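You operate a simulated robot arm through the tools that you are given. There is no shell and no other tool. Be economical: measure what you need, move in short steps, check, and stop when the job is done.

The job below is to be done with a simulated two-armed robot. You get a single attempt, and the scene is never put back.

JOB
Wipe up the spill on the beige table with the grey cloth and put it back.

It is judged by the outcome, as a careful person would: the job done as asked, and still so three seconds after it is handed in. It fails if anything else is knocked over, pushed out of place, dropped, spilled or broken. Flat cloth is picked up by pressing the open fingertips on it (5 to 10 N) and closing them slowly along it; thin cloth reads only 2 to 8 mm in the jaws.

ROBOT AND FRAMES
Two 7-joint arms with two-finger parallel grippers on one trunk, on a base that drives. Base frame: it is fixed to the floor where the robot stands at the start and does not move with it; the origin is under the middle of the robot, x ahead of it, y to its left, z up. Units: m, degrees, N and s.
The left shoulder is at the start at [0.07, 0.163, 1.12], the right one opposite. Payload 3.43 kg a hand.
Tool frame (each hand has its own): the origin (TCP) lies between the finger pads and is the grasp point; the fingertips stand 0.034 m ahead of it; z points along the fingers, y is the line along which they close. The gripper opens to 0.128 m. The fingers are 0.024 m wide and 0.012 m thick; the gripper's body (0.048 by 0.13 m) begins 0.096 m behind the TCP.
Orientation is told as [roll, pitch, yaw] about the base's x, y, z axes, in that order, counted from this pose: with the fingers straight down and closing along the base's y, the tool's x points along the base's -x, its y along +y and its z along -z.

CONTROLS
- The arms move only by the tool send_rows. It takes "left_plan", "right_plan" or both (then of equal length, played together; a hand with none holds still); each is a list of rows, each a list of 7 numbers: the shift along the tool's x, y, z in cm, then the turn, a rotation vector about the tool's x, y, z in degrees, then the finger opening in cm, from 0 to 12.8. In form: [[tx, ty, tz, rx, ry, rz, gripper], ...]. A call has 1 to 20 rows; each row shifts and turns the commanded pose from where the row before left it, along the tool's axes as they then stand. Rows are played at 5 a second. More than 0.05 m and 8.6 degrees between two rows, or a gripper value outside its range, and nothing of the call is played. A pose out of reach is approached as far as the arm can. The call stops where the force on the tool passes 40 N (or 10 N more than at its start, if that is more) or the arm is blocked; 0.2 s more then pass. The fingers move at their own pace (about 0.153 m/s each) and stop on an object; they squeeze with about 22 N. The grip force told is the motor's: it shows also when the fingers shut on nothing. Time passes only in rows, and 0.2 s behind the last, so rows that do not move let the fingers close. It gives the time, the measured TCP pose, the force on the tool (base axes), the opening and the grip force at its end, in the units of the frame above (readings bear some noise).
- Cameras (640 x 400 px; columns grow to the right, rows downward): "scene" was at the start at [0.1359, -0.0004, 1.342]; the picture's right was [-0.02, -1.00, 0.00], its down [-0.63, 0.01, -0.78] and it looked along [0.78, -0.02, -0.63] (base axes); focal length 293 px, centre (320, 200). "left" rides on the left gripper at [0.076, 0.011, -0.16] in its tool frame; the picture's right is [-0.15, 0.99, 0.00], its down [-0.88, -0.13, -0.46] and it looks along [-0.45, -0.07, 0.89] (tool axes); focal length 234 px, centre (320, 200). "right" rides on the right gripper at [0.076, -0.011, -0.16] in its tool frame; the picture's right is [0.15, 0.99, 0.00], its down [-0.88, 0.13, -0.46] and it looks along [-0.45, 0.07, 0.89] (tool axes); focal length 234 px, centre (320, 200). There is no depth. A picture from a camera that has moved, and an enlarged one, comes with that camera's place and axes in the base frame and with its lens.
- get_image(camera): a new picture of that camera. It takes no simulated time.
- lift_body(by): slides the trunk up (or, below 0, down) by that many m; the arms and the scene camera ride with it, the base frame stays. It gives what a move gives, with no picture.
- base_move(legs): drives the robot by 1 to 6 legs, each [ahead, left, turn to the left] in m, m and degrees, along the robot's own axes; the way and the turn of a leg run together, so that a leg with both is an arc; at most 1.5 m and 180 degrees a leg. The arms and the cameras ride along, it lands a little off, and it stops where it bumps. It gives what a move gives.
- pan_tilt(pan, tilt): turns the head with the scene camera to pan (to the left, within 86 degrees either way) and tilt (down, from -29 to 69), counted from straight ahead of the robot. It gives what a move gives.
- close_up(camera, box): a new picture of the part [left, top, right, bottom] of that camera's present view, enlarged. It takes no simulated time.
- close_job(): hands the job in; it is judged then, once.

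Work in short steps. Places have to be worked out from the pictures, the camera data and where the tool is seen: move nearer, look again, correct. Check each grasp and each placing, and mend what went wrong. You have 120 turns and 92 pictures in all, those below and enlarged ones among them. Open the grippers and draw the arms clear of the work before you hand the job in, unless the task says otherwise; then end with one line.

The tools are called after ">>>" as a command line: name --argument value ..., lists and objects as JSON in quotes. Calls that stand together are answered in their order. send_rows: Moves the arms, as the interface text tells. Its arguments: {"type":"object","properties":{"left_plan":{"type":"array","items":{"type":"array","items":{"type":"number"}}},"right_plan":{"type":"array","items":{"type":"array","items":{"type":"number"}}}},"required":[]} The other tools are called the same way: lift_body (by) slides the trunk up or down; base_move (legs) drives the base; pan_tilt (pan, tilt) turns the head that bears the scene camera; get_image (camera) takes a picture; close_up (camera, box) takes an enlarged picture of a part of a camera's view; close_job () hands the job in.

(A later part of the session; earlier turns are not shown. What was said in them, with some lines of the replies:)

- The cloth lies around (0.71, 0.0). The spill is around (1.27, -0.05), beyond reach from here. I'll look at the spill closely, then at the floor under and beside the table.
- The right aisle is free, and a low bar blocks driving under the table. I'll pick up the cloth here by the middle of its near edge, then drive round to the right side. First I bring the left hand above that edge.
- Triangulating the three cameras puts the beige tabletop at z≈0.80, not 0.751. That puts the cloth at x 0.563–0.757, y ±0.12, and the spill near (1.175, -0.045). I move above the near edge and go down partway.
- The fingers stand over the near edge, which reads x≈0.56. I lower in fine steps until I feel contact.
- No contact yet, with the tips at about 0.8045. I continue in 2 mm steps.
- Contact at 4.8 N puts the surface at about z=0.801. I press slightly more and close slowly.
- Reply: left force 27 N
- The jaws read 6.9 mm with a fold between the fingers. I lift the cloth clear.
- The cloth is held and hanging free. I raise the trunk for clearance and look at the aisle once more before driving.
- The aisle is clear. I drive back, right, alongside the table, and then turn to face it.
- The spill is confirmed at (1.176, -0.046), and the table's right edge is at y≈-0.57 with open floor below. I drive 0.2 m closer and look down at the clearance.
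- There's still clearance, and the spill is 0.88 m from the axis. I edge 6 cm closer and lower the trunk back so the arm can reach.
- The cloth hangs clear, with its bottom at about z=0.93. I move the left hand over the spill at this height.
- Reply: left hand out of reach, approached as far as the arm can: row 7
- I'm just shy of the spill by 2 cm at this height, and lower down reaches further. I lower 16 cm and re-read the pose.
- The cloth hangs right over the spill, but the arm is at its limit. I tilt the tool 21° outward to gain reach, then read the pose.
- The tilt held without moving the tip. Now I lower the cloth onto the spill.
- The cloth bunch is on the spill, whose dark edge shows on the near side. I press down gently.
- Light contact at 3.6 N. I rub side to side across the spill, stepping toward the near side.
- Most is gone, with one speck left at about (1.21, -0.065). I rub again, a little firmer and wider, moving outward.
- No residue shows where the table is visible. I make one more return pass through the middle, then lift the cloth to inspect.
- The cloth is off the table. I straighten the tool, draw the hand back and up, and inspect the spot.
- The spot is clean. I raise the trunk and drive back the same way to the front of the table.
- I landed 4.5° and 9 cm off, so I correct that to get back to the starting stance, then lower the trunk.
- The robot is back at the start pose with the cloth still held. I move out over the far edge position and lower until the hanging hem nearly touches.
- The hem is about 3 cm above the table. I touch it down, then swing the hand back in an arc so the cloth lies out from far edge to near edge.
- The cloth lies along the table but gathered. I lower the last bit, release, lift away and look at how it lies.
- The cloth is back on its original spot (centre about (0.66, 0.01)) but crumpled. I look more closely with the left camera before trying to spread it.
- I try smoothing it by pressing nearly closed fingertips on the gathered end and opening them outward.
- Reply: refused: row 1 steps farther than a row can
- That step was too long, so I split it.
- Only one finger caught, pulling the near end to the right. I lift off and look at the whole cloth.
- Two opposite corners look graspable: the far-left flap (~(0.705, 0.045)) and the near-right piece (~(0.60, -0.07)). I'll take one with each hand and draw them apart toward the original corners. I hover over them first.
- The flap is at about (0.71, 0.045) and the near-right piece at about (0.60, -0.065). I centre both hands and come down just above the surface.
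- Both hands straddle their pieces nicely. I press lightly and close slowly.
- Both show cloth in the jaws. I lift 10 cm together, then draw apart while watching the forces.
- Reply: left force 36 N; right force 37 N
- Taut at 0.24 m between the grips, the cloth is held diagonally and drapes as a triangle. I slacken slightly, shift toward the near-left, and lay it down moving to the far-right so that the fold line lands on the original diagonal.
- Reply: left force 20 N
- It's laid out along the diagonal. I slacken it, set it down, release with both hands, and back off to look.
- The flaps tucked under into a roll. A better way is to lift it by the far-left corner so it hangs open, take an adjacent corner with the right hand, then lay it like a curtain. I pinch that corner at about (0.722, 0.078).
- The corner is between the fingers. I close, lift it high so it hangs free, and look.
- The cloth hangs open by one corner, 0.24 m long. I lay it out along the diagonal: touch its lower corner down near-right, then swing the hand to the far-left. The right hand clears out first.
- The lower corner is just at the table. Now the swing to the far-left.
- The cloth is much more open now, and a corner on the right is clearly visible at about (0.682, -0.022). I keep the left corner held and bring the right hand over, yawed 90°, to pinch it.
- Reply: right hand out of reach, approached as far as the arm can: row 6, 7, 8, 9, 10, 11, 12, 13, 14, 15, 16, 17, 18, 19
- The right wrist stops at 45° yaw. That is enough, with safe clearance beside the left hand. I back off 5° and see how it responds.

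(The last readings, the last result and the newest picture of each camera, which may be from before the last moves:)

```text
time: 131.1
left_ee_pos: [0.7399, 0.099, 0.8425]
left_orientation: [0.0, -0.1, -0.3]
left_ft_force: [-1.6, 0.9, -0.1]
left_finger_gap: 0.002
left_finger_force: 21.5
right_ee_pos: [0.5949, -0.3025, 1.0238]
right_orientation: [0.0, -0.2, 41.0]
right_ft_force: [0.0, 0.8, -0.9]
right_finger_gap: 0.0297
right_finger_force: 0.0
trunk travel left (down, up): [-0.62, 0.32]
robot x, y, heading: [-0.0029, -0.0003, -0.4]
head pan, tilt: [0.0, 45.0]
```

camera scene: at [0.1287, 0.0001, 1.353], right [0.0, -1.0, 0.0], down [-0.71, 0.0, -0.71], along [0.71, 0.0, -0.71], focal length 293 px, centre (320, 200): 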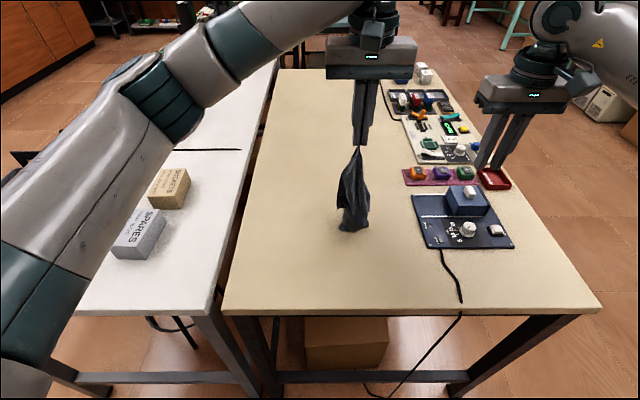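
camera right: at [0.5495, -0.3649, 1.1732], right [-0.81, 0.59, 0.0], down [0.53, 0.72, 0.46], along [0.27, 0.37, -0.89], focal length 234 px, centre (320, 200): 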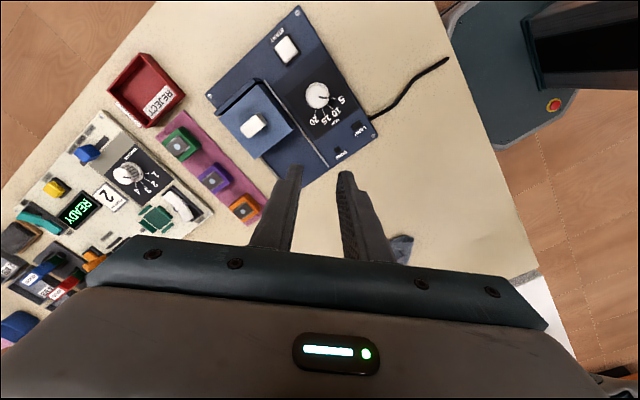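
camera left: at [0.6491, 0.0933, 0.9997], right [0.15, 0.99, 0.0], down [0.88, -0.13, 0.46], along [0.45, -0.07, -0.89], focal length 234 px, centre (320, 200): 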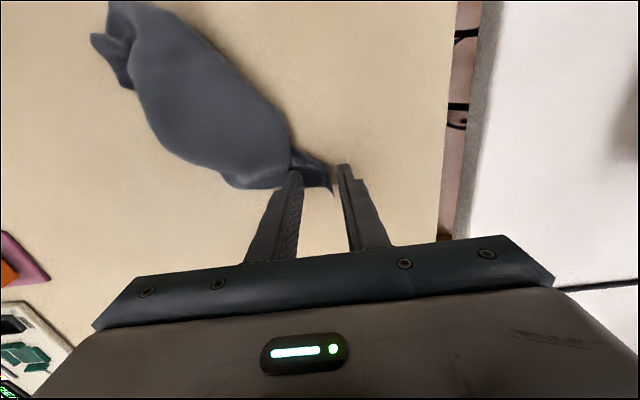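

It follows well. I move to above the right-hand corner.

>>> send_rows --right_plan '[[-3.56, 2.2, 0, 0, 0, 0, 3], [-3.56, 2.2, 0, 0, 0, 0, 3], [-3.56, 2.2, 0, 0, 0, 0, 3], [-3.56, 2.2, 0, 0, 0, 0, 3], [-3.56, 2.2, 2, 0, 0, 0, 3], [-3.56, 2.2, 2, 0, 0, 0, 3], [-3.56, 2.2, 2, 0, 0, 0, 3], [0, 0, 3, 0, 0, 0, 3], [0, 0, 0, 0, 0, 0, 3]]'

>>> get_image --camera "right"

>>> close_up --camera "scene" --box '[230, 120, 430, 245]'

```text
time: 133.1
left_ee_pos: [0.7397, 0.1, 0.8435]
left_orientation: [-0.1, -0.1, -0.3]
left_ft_force: [-1.4, 0.0, 1.0]
left_finger_gap: 0.0022
left_finger_force: 22.0
right_ee_pos: [0.681, -0.023, 0.9365]
right_orientation: [0.0, -0.1, 41.1]
right_ft_force: [0.8, 0.4, 0.0]
right_finger_gap: 0.0301
right_finger_force: 0.0
trunk travel left (down, up): [-0.62, 0.32]
robot x, y, heading: [-0.003, -0.0008, -0.3]
head pan, tilt: [0.0, 45.0]
```

```text
32 pictures are left
camera right: at [0.6308, -0.0809, 1.0964], right [-0.76, 0.65, 0.0], down [0.58, 0.68, 0.46], along [0.3, 0.35, -0.89], focal length 234 px, centre (320, 200)
```

right: 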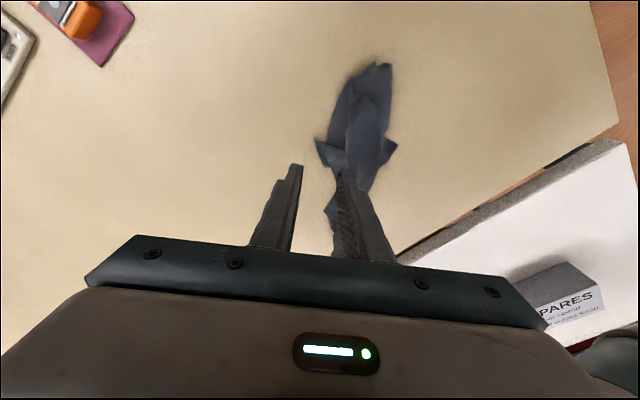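

```text
3.20 times, centred on (330, 182) of scene
camera zoom: at [0.1282, 0.001, 1.353], right [0.0, -1.0, 0.0], down [-0.71, 0.0, -0.71], along [0.71, 0.0, -0.71], focal length 937 px, centre (288, 256)
```

zoom: 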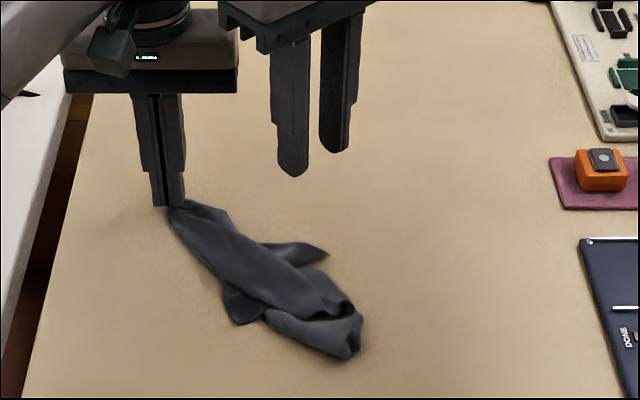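

The flap spans y -0.03 to -0.005 at x≈0.68. I nudge the hand and come down to it.

>>> send_rows --right_plan '[[-0.35, 0.4, 3, 0, 0, 0, 3], [0, 0, 3, 0, 0, 0, 3], [0, 0, 3, 0, 0, 0, 3], [0, 0, 0.6, 0, 0, 0, 3], [0, 0, 0, 0, 0, 0, 3]]'

>>> get_image --camera "right"

```text
time: 134.3
left_ee_pos: [0.7398, 0.0983, 0.8414]
left_orientation: [-0.1, -0.1, -0.4]
left_ft_force: [0.0, 0.0, 0.5]
left_finger_gap: 0.0021
left_finger_force: 22.3
right_ee_pos: [0.6816, -0.0191, 0.8409]
right_orientation: [0.0, -0.1, 41.1]
right_ft_force: [0.7, 0.1, 0.1]
right_finger_gap: 0.0297
right_finger_force: 0.0
trunk travel left (down, up): [-0.62, 0.32]
robot x, y, heading: [-0.0015, 0.0009, -0.5]
head pan, tilt: [0.0, 45.0]
```

```text
30 pictures are left
camera right: at [0.6321, -0.0767, 1.0003], right [-0.76, 0.65, 0.0], down [0.58, 0.68, 0.46], along [0.3, 0.35, -0.89], focal length 234 px, centre (320, 200)
```

right: 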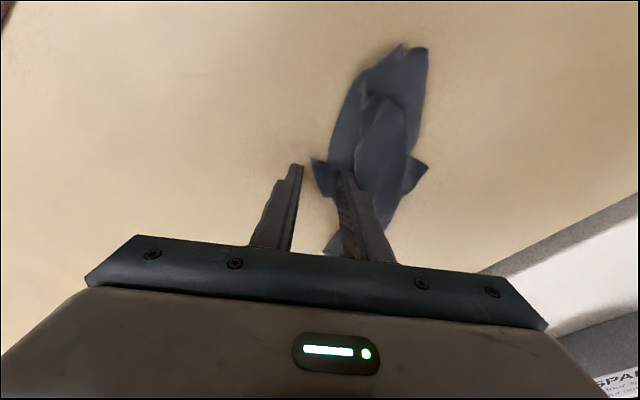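

The flap is between the fingers. I shift 6 mm toward its tip, press and close.

>>> send_rows --right_plan '[[0.6, 0, 0, 0, 0, 0, 3], [0, 0, 0.4, 0, 0, 0, 3], [0, 0, 0.2, 0, 0, 0, 2.5], [0, 0, 0, 0, 0, 0, 2], [0, 0, 0, 0, 0, 0, 1.5], [0, 0, 0, 0, 0, 0, 1], [0, 0, 0, 0, 0, 0, 0.5], [0, 0, 0, 0, 0, 0, 0], [0, 0, 0, 0, 0, 0, 0], [0, 0, 0, 0, 0, 0, 0]]'

>>> get_image --camera "right"

```text
time: 136.5
left_ee_pos: [0.7389, 0.1, 0.8423]
left_orientation: [0.0, -0.1, -0.3]
left_ft_force: [0.7, -0.2, -0.3]
left_finger_gap: 0.0021
left_finger_force: 21.7
right_ee_pos: [0.6776, -0.0204, 0.8365]
right_orientation: [-0.1, -0.2, 41.1]
right_ft_force: [0.9, 0.3, 4.9]
right_finger_gap: 0.0026
right_finger_force: 21.9
trunk travel left (down, up): [-0.62, 0.32]
robot x, y, heading: [-0.0021, -0.0014, -0.4]
head pan, tilt: [0.0, 45.0]
```

```text
29 pictures are left
camera right: at [0.6274, -0.0807, 0.9953], right [-0.76, 0.65, 0.0], down [0.58, 0.68, 0.46], along [0.3, 0.35, -0.89], focal length 234 px, centre (320, 200)
```

right: 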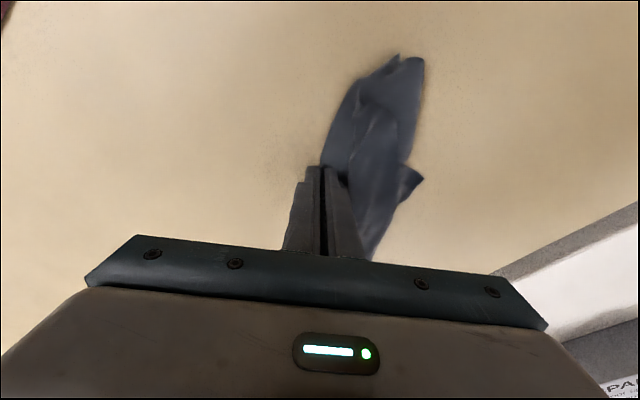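

The right hand holds the corner. I raise both hands together 25 cm so the cloth hangs, then bring the right hand level and outward.

>>> send_rows --left_plan '[[0, 0, -3, 0, 0, 0, 0], [0, 0, -4, 0, 0, 0, 0], [0, 0, -4.5, 0, 0, 0, 0], [0, 0, -4.5, 0, 0, 0, 0], [0, 0, -4.5, 0, 0, 0, 0], [0, 0, -4.5, 0, 0, 0, 0], [0, 0, 0, 0, 0, 0, 0], [0, 0, 0, 0, 0, 0, 0], [0, 0, 0, 0, 0, 0, 0]]' --right_plan '[[0, 0, -3, 0, 0, 0, 0], [0, 0, -4, 0, 0, 0, 0], [0, 0, -4.5, 0, 0, 0, 0], [0, 0, -4.5, 0, 0, 0, 0], [0, 0, -4.5, 0, 0, 0, 0], [0, 0, -4.5, 0, 0, 0, 0], [-0.7, -3.9, 0, 0, 0, 0, 0], [-0.7, -3.9, 0, 0, 0, 0, 0], [0, 0, 0, 0, 0, 0, 0]]'

>>> pan_tilt --pan 0 --tilt 36

>>> close_up --camera "scene" --box '[200, 60, 440, 260]'

```text
time: 138.5
left_ee_pos: [0.7379, 0.1044, 1.0939]
left_orientation: [0.0, -0.1, -0.3]
left_ft_force: [-0.1, -0.4, -0.7]
left_finger_gap: 0.0019
left_finger_force: 21.8
right_ee_pos: [0.7182, -0.0492, 1.0862]
right_orientation: [-0.1, -0.2, 41.1]
right_ft_force: [-1.1, -0.5, 0.2]
right_finger_gap: 0.002
right_finger_force: 22.0
right hand out of reach, approached as far as the arm can: row 8
trunk travel left (down, up): [-0.62, 0.32]
robot x, y, heading: [-0.0021, 0.0011, -0.3]
head pan, tilt: [0.0, 45.0]
```

```text
time: 139.2
left_ee_pos: [0.739, 0.1043, 1.0925]
left_orientation: [0.0, -0.2, -0.3]
left_ft_force: [0.2, 0.1, -0.5]
left_finger_gap: 0.0021
left_finger_force: 22.4
right_ee_pos: [0.718, -0.0492, 1.085]
right_orientation: [0.0, -0.1, 41.1]
right_ft_force: [-0.7, -0.2, -0.6]
right_finger_gap: 0.0022
right_finger_force: 21.7
trunk travel left (down, up): [-0.62, 0.32]
robot x, y, heading: [-0.0025, 0.0006, -0.4]
head pan, tilt: [0.0, 36.0]
```

```text
2.00 times, centred on (320, 160) of scene
camera zoom: at [0.1351, 0.0001, 1.3661], right [0.0, -1.0, 0.0], down [-0.59, 0.0, -0.81], along [0.81, 0.0, -0.59], focal length 586 px, centre (320, 280)
```

zoom: 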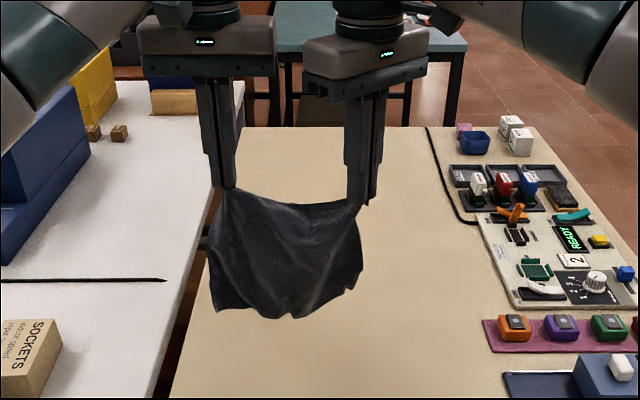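

Excellent: the cloth hangs as a curtain between two adjacent corners. I draw both hands 4 cm nearer and pull the top edge gently taut.

>>> send_rows --left_plan '[[2, 0, 0, 0, 0, 0, 0], [2, 0, 0, 0, 0, 0, 0], [0, 0, 0, 0, 0, 0, 0], [0, 0, 0, 0, 0, 0, 0], [0, 0, 0, 0, 0, 0, 0]]' --right_plan '[[1.5, 1.3, 0, 0, 0, 0, 0], [0.4, 0.35, 0, 0, 0, 0, 0], [0.66, -0.76, 0, 0, 0, 0, 0], [0.66, -0.76, 0, 0, 0, 0, 0], [0, 0, 0, 0, 0, 0, 0]]'

>>> close_up --camera "scene" --box '[200, 60, 440, 260]'

```text
time: 140.4
left_ee_pos: [0.6978, 0.1034, 1.0929]
left_orientation: [-0.1, -0.1, -0.3]
left_ft_force: [-0.4, -4.0, 0.0]
left_finger_gap: 0.0022
left_finger_force: 22.1
right_ee_pos: [0.6914, -0.0711, 1.0862]
right_orientation: [0.0, -0.1, 41.1]
right_ft_force: [-0.5, 3.2, 0.5]
right_finger_gap: 0.0022
right_finger_force: 21.6
trunk travel left (down, up): [-0.62, 0.32]
robot x, y, heading: [-0.0004, 0.0, -0.3]
head pan, tilt: [0.0, 36.0]
```

```text
2.00 times, centred on (320, 160) of scene
camera zoom: at [0.135, 0.0006, 1.3662], right [0.0, -1.0, 0.0], down [-0.59, 0.0, -0.81], along [0.81, 0.0, -0.59], focal length 586 px, centre (320, 280)
```

zoom: 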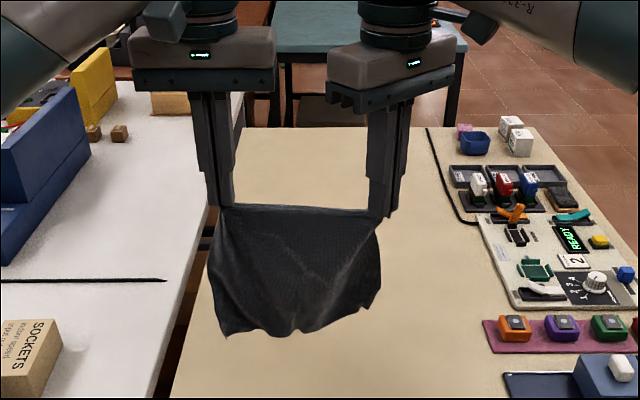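

The top edge is taut at light tension, centred at y≈0.016, and hangs 0.18 m. To get enough reach for the far hem I drive 5 cm closer, then check.

>>> base_move --legs '[[0.05, 0, 0]]'

>>> send_rows --left_plan '[[0, -1.6, 0, 0, 0, 0, 0], [0, 0, 2, 0, 0, 0, 0], [0, 0, 2, 0, 0, 0, 0], [0, 0, 1.5, 0, 0, 0, 0], [0, 0, 0, 0, 0, 0, 0]]' --right_plan '[[1.05, -1.2, 0, 0, 0, 0, 0], [0, 0, 2, 0, 0, 0, 0], [0, 0, 2, 0, 0, 0, 0], [0, 0, 1.5, 0, 0, 0, 0], [0, 0, 0, 0, 0, 0, 0]]'

>>> get_image --camera "scene"

```text
time: 141.3
left_ee_pos: [0.7477, 0.1034, 1.0938]
left_orientation: [-0.1, -0.3, -0.3]
left_ft_force: [0.1, -3.4, -0.4]
left_finger_gap: 0.0021
left_finger_force: 21.6
right_ee_pos: [0.7399, -0.0722, 1.0869]
right_orientation: [-0.1, 0.0, 41.1]
right_ft_force: [0.6, 4.0, 0.7]
right_finger_gap: 0.0022
right_finger_force: 22.0
trunk travel left (down, up): [-0.62, 0.32]
robot x, y, heading: [0.0513, -0.0001, -0.1]
head pan, tilt: [0.0, 36.0]
```

```text
time: 142.5
left_ee_pos: [0.7487, 0.0871, 1.0382]
left_orientation: [-0.1, 0.0, -0.3]
left_ft_force: [-1.0, -4.4, 0.1]
left_finger_gap: 0.002
left_finger_force: 22.2
right_ee_pos: [0.7419, -0.0877, 1.0309]
right_orientation: [-0.1, -0.1, 41.1]
right_ft_force: [0.4, 3.6, 0.8]
right_finger_gap: 0.0022
right_finger_force: 22.2
trunk travel left (down, up): [-0.62, 0.32]
robot x, y, heading: [0.0499, -0.0029, -0.3]
head pan, tilt: [0.0, 36.0]
```

```text
26 pictures are left
camera scene: at [0.1859, 0.0004, 1.3662], right [0.0, -1.0, 0.0], down [-0.59, 0.0, -0.81], along [0.81, 0.0, -0.59], focal length 293 px, centre (320, 200)
```

scene: 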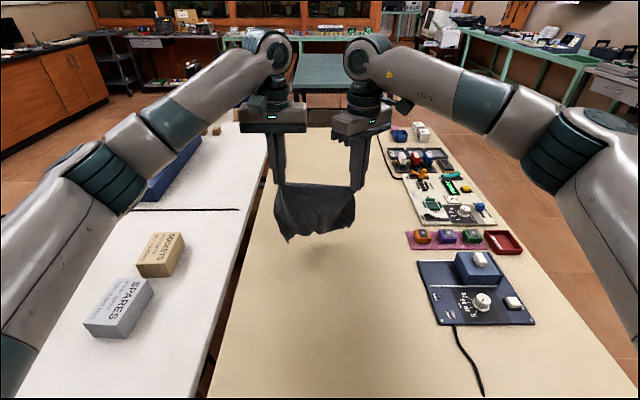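

The hands are over the far-edge position with the hem about 2 cm up. I lower and swing back toward the robot to lay it flat.

>>> send_rows --left_plan '[[0, 0, 2, 0, 0, 0, 0], [2.5, 0, 0.5, 0, 0, 0, 0], [2.5, 0, 1, 0, 0, 0, 0], [2.5, 0, 1.5, 0, 0, 0, 0], [2.5, 0, 2, 0, 0, 0, 0], [2.5, 0, 2.5, 0, 0, 0, 0], [2, 0, 2.7, 0, 0, 0, 0], [1.5, 0, 3, 0, 0, 0, 0], [1, 0, 2.7, 0, 0, 0, 0], [0.5, 0, 1.3, 0, 0, 0, 0], [0, 0, 0, 0, 0, 0, 0]]' --right_plan '[[0, 0, 2, 0, 0, 0, 0], [1.89, 1.64, 0.5, 0, 0, 0, 0], [1.89, 1.64, 1, 0, 0, 0, 0], [1.89, 1.64, 1.5, 0, 0, 0, 0], [1.89, 1.64, 2, 0, 0, 0, 0], [1.89, 1.64, 2.5, 0, 0, 0, 0], [1.51, 1.31, 2.7, 0, 0, 0, 0], [1.13, 0.98, 2.8, 0, 0, 0, 0], [0.755, 0.656, 2.4, 0, 0, 0, 0], [0.38, 0.33, 1.1, 0, 0, 0, 0], [0, 0, 0, 0, 0, 0, 0]]'

>>> pan_tilt --pan 0 --tilt 55

>>> get_image --camera "scene"

```text
time: 144.9
left_ee_pos: [0.5735, 0.0866, 0.843]
left_orientation: [0.0, -0.1, -0.3]
left_ft_force: [0.4, -1.9, 0.1]
left_finger_gap: 0.002
left_finger_force: 22.1
right_ee_pos: [0.5655, -0.0871, 0.8425]
right_orientation: [-0.1, -0.2, 41.1]
right_ft_force: [0.6, 0.5, 0.1]
right_finger_gap: 0.002
right_finger_force: 21.9
trunk travel left (down, up): [-0.62, 0.32]
robot x, y, heading: [0.0501, -0.001, 0.0]
head pan, tilt: [0.0, 36.0]
```

```text
time: 145.8
left_ee_pos: [0.573, 0.0868, 0.8431]
left_orientation: [0.0, -0.1, -0.3]
left_ft_force: [0.1, -1.8, -0.3]
left_finger_gap: 0.0021
left_finger_force: 21.3
right_ee_pos: [0.5657, -0.0865, 0.8432]
right_orientation: [-0.1, -0.1, 41.1]
right_ft_force: [-0.4, 0.8, 0.8]
right_finger_gap: 0.0024
right_finger_force: 22.1
trunk travel left (down, up): [-0.62, 0.32]
robot x, y, heading: [0.048, -0.0055, -0.4]
head pan, tilt: [0.0, 55.0]
```

```text
25 pictures are left
camera scene: at [0.1701, 0.0, 1.3396], right [0.0, -1.0, 0.0], down [-0.82, 0.0, -0.57], along [0.57, 0.0, -0.82], focal length 293 px, centre (320, 200)
```

scene: 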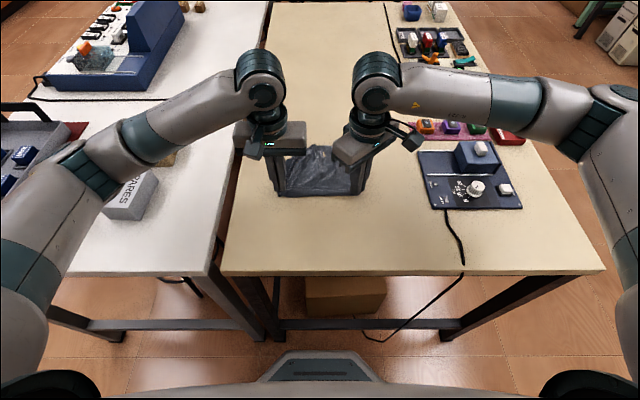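

It's laid out nicely. I lower the last few mm, open both grippers and rise straight up.

>>> send_rows --left_plan '[[0, 0, 0.5, 0, 0, 0, 0], [0, 0, 0, 0, 0, 0, 0.6], [0, 0, 0, 0, 0, 0, 1.2], [0, 0, 0, 0, 0, 0, 1.8], [0, 0, -0.5, 0, 0, 0, 1.8], [0, 0, -2, 0, 0, 0, 1.8], [0, 0, -4, 0, 0, 0, 1.8], [0, 0, -4, 0, 0, 0, 1.8], [0, 4, -3, 0, 0, 0, 1.8], [0, 4, -3, 0, 0, 0, 1.8], [0, 4, 0, 0, 0, 0, 1.8], [0, 0, 0, 0, 0, 0, 1.8]]' --right_plan '[[0, 0, 0.5, 0, 0, 0, 0], [0, 0, 0, 0, 0, 0, 0.6], [0, 0, 0, 0, 0, 0, 1.2], [0, 0, 0, 0, 0, 0, 1.8], [0, 0, -0.5, 0, 0, 0, 1.8], [0, 0, -2, 0, 0, 0, 1.8], [0, 0, -4, 0, 0, 0, 1.8], [0, 0, -4, 0, 0, 0, 1.8], [2, -3, -3, 0, 0, 0, 1.8], [2, -3, -3, 0, 0, 0, 1.8], [2, -3, -2, 0, 0, 0, 1.8], [0, 0, 0, 0, 0, 0, 1.8]]'

>>> close_up --camera "scene" --box '[220, 100, 420, 225]'

```text
time: 148.4
left_ee_pos: [0.5748, 0.2089, 1.0074]
left_orientation: [0.0, -0.1, -0.3]
left_ft_force: [0.1, 0.3, -1.0]
left_finger_gap: 0.0176
left_finger_force: 0.1
right_ee_pos: [0.5817, -0.1946, 1.0297]
right_orientation: [0.1, -0.1, 41.2]
right_ft_force: [0.4, 0.6, -0.4]
right_finger_gap: 0.0179
right_finger_force: 0.1
trunk travel left (down, up): [-0.62, 0.32]
robot x, y, heading: [0.0516, -0.0025, -0.5]
head pan, tilt: [0.0, 55.0]
```

```text
3.20 times, centred on (320, 162) of scene
camera zoom: at [0.1706, -0.0003, 1.3395], right [0.0, -1.0, 0.0], down [-0.82, 0.0, -0.57], along [0.57, 0.0, -0.82], focal length 937 px, centre (320, 320)
```

zoom: 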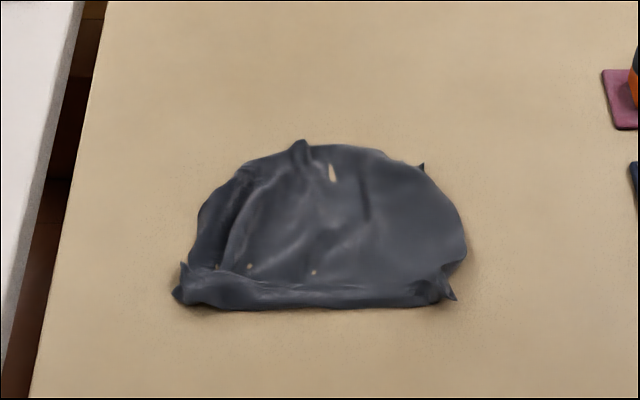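

The cloth lies spread out on its original spot (x≈0.555–0.72, centred on y=0). I open the grippers, raise the arms clear, back up and do a final check.

>>> send_rows --left_plan '[[0, 3, -3, 0, 0, 0, 5], [0, 3, -3, 0, 0, 0, 10], [0, 0, -2, 0, 0, 0, 12.8], [0, 0, 0, 0, 0, 0, 12.8]]' --right_plan '[[2, -2, -3, 0, 0, 0, 5], [2, -2, -3, 0, 0, 0, 10], [0, 0, -2, 0, 0, 0, 12.8], [0, 0, 0, 0, 0, 0, 12.8]]'

>>> base_move --legs '[[-0.25, 0, 0]]'

>>> pan_tilt --pan 0 --tilt 42

>>> get_image --camera "scene"

>>> close_up --camera "scene" --box '[220, 80, 480, 242]'

```text
time: 149.4
left_ee_pos: [0.576, 0.2664, 1.0872]
left_orientation: [0.0, -0.1, -0.3]
left_ft_force: [0.8, -0.8, -0.7]
left_finger_gap: 0.1281
left_finger_force: 0.0
right_ee_pos: [0.5744, -0.2544, 1.1064]
right_orientation: [-0.1, -0.1, 41.0]
right_ft_force: [0.3, 1.0, -0.1]
right_finger_gap: 0.1283
right_finger_force: 0.0
trunk travel left (down, up): [-0.62, 0.32]
robot x, y, heading: [0.0477, -0.0016, -0.2]
head pan, tilt: [0.0, 55.0]
```

```text
time: 151.1
left_ee_pos: [0.3317, 0.2717, 1.0872]
left_orientation: [-0.1, 0.0, 0.2]
left_ft_force: [-0.1, 0.2, 0.6]
left_finger_gap: 0.128
left_finger_force: 0.0
right_ee_pos: [0.3355, -0.2495, 1.1061]
right_orientation: [0.1, -0.1, 41.7]
right_ft_force: [0.2, -0.9, 0.4]
right_finger_gap: 0.1281
right_finger_force: 0.0
trunk travel left (down, up): [-0.62, 0.32]
robot x, y, heading: [-0.1979, -0.0008, 0.3]
head pan, tilt: [0.0, 55.0]
```

```text
time: 151.9
left_ee_pos: [0.3321, 0.2698, 1.086]
left_orientation: [0.0, -0.1, 0.2]
left_ft_force: [-0.8, 0.3, 0.2]
left_finger_gap: 0.128
left_finger_force: 0.2
right_ee_pos: [0.3355, -0.2493, 1.1054]
right_orientation: [0.1, -0.1, 41.8]
right_ft_force: [0.3, 0.4, 0.4]
right_finger_gap: 0.1277
right_finger_force: 0.0
trunk travel left (down, up): [-0.62, 0.32]
robot x, y, heading: [-0.1971, 0.0012, 0.2]
head pan, tilt: [0.0, 42.0]
```

```text
23 pictures are left
camera scene: at [-0.0597, 0.0011, 1.3572], right [0.01, -1.0, 0.0], down [-0.67, 0.0, -0.74], along [0.74, 0.0, -0.67], focal length 293 px, centre (320, 200)
```

scene: 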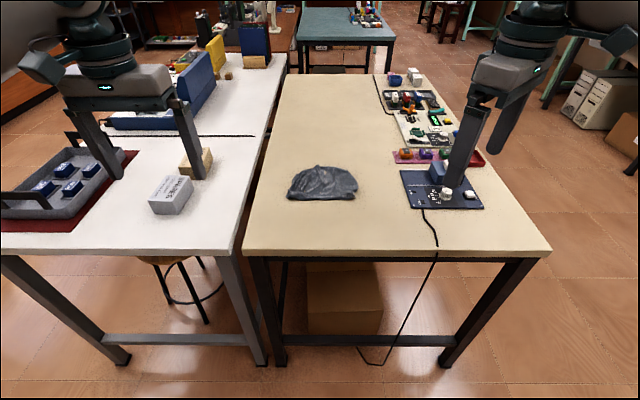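

```text
2.46 times, centred on (350, 161) of scene
camera zoom: at [-0.0597, 0.0011, 1.3572], right [0.01, -1.0, 0.0], down [-0.67, 0.0, -0.74], along [0.74, 0.0, -0.67], focal length 721 px, centre (246, 296)
```

zoom: 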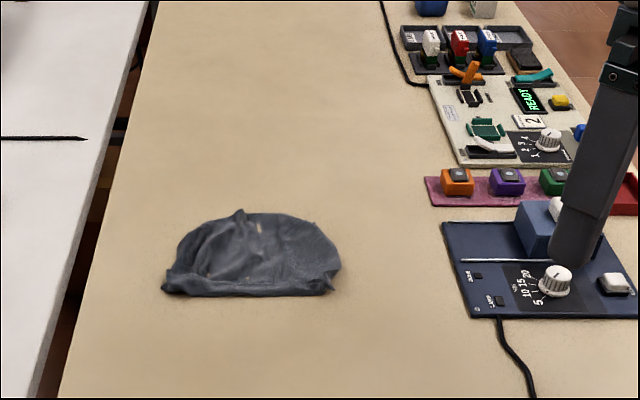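

The spill is gone, the cloth is back on its spot, and nothing else has moved. The grippers are open and the arms are clear, so I hand the job in.

>>> close_job

```text
The job is handed in.
```

I wiped up the spill and put the grey cloth back on its original spot, spread out but a little wrinkled and about 2 cm nearer the robot than before. The final pictures show nothing else moved.
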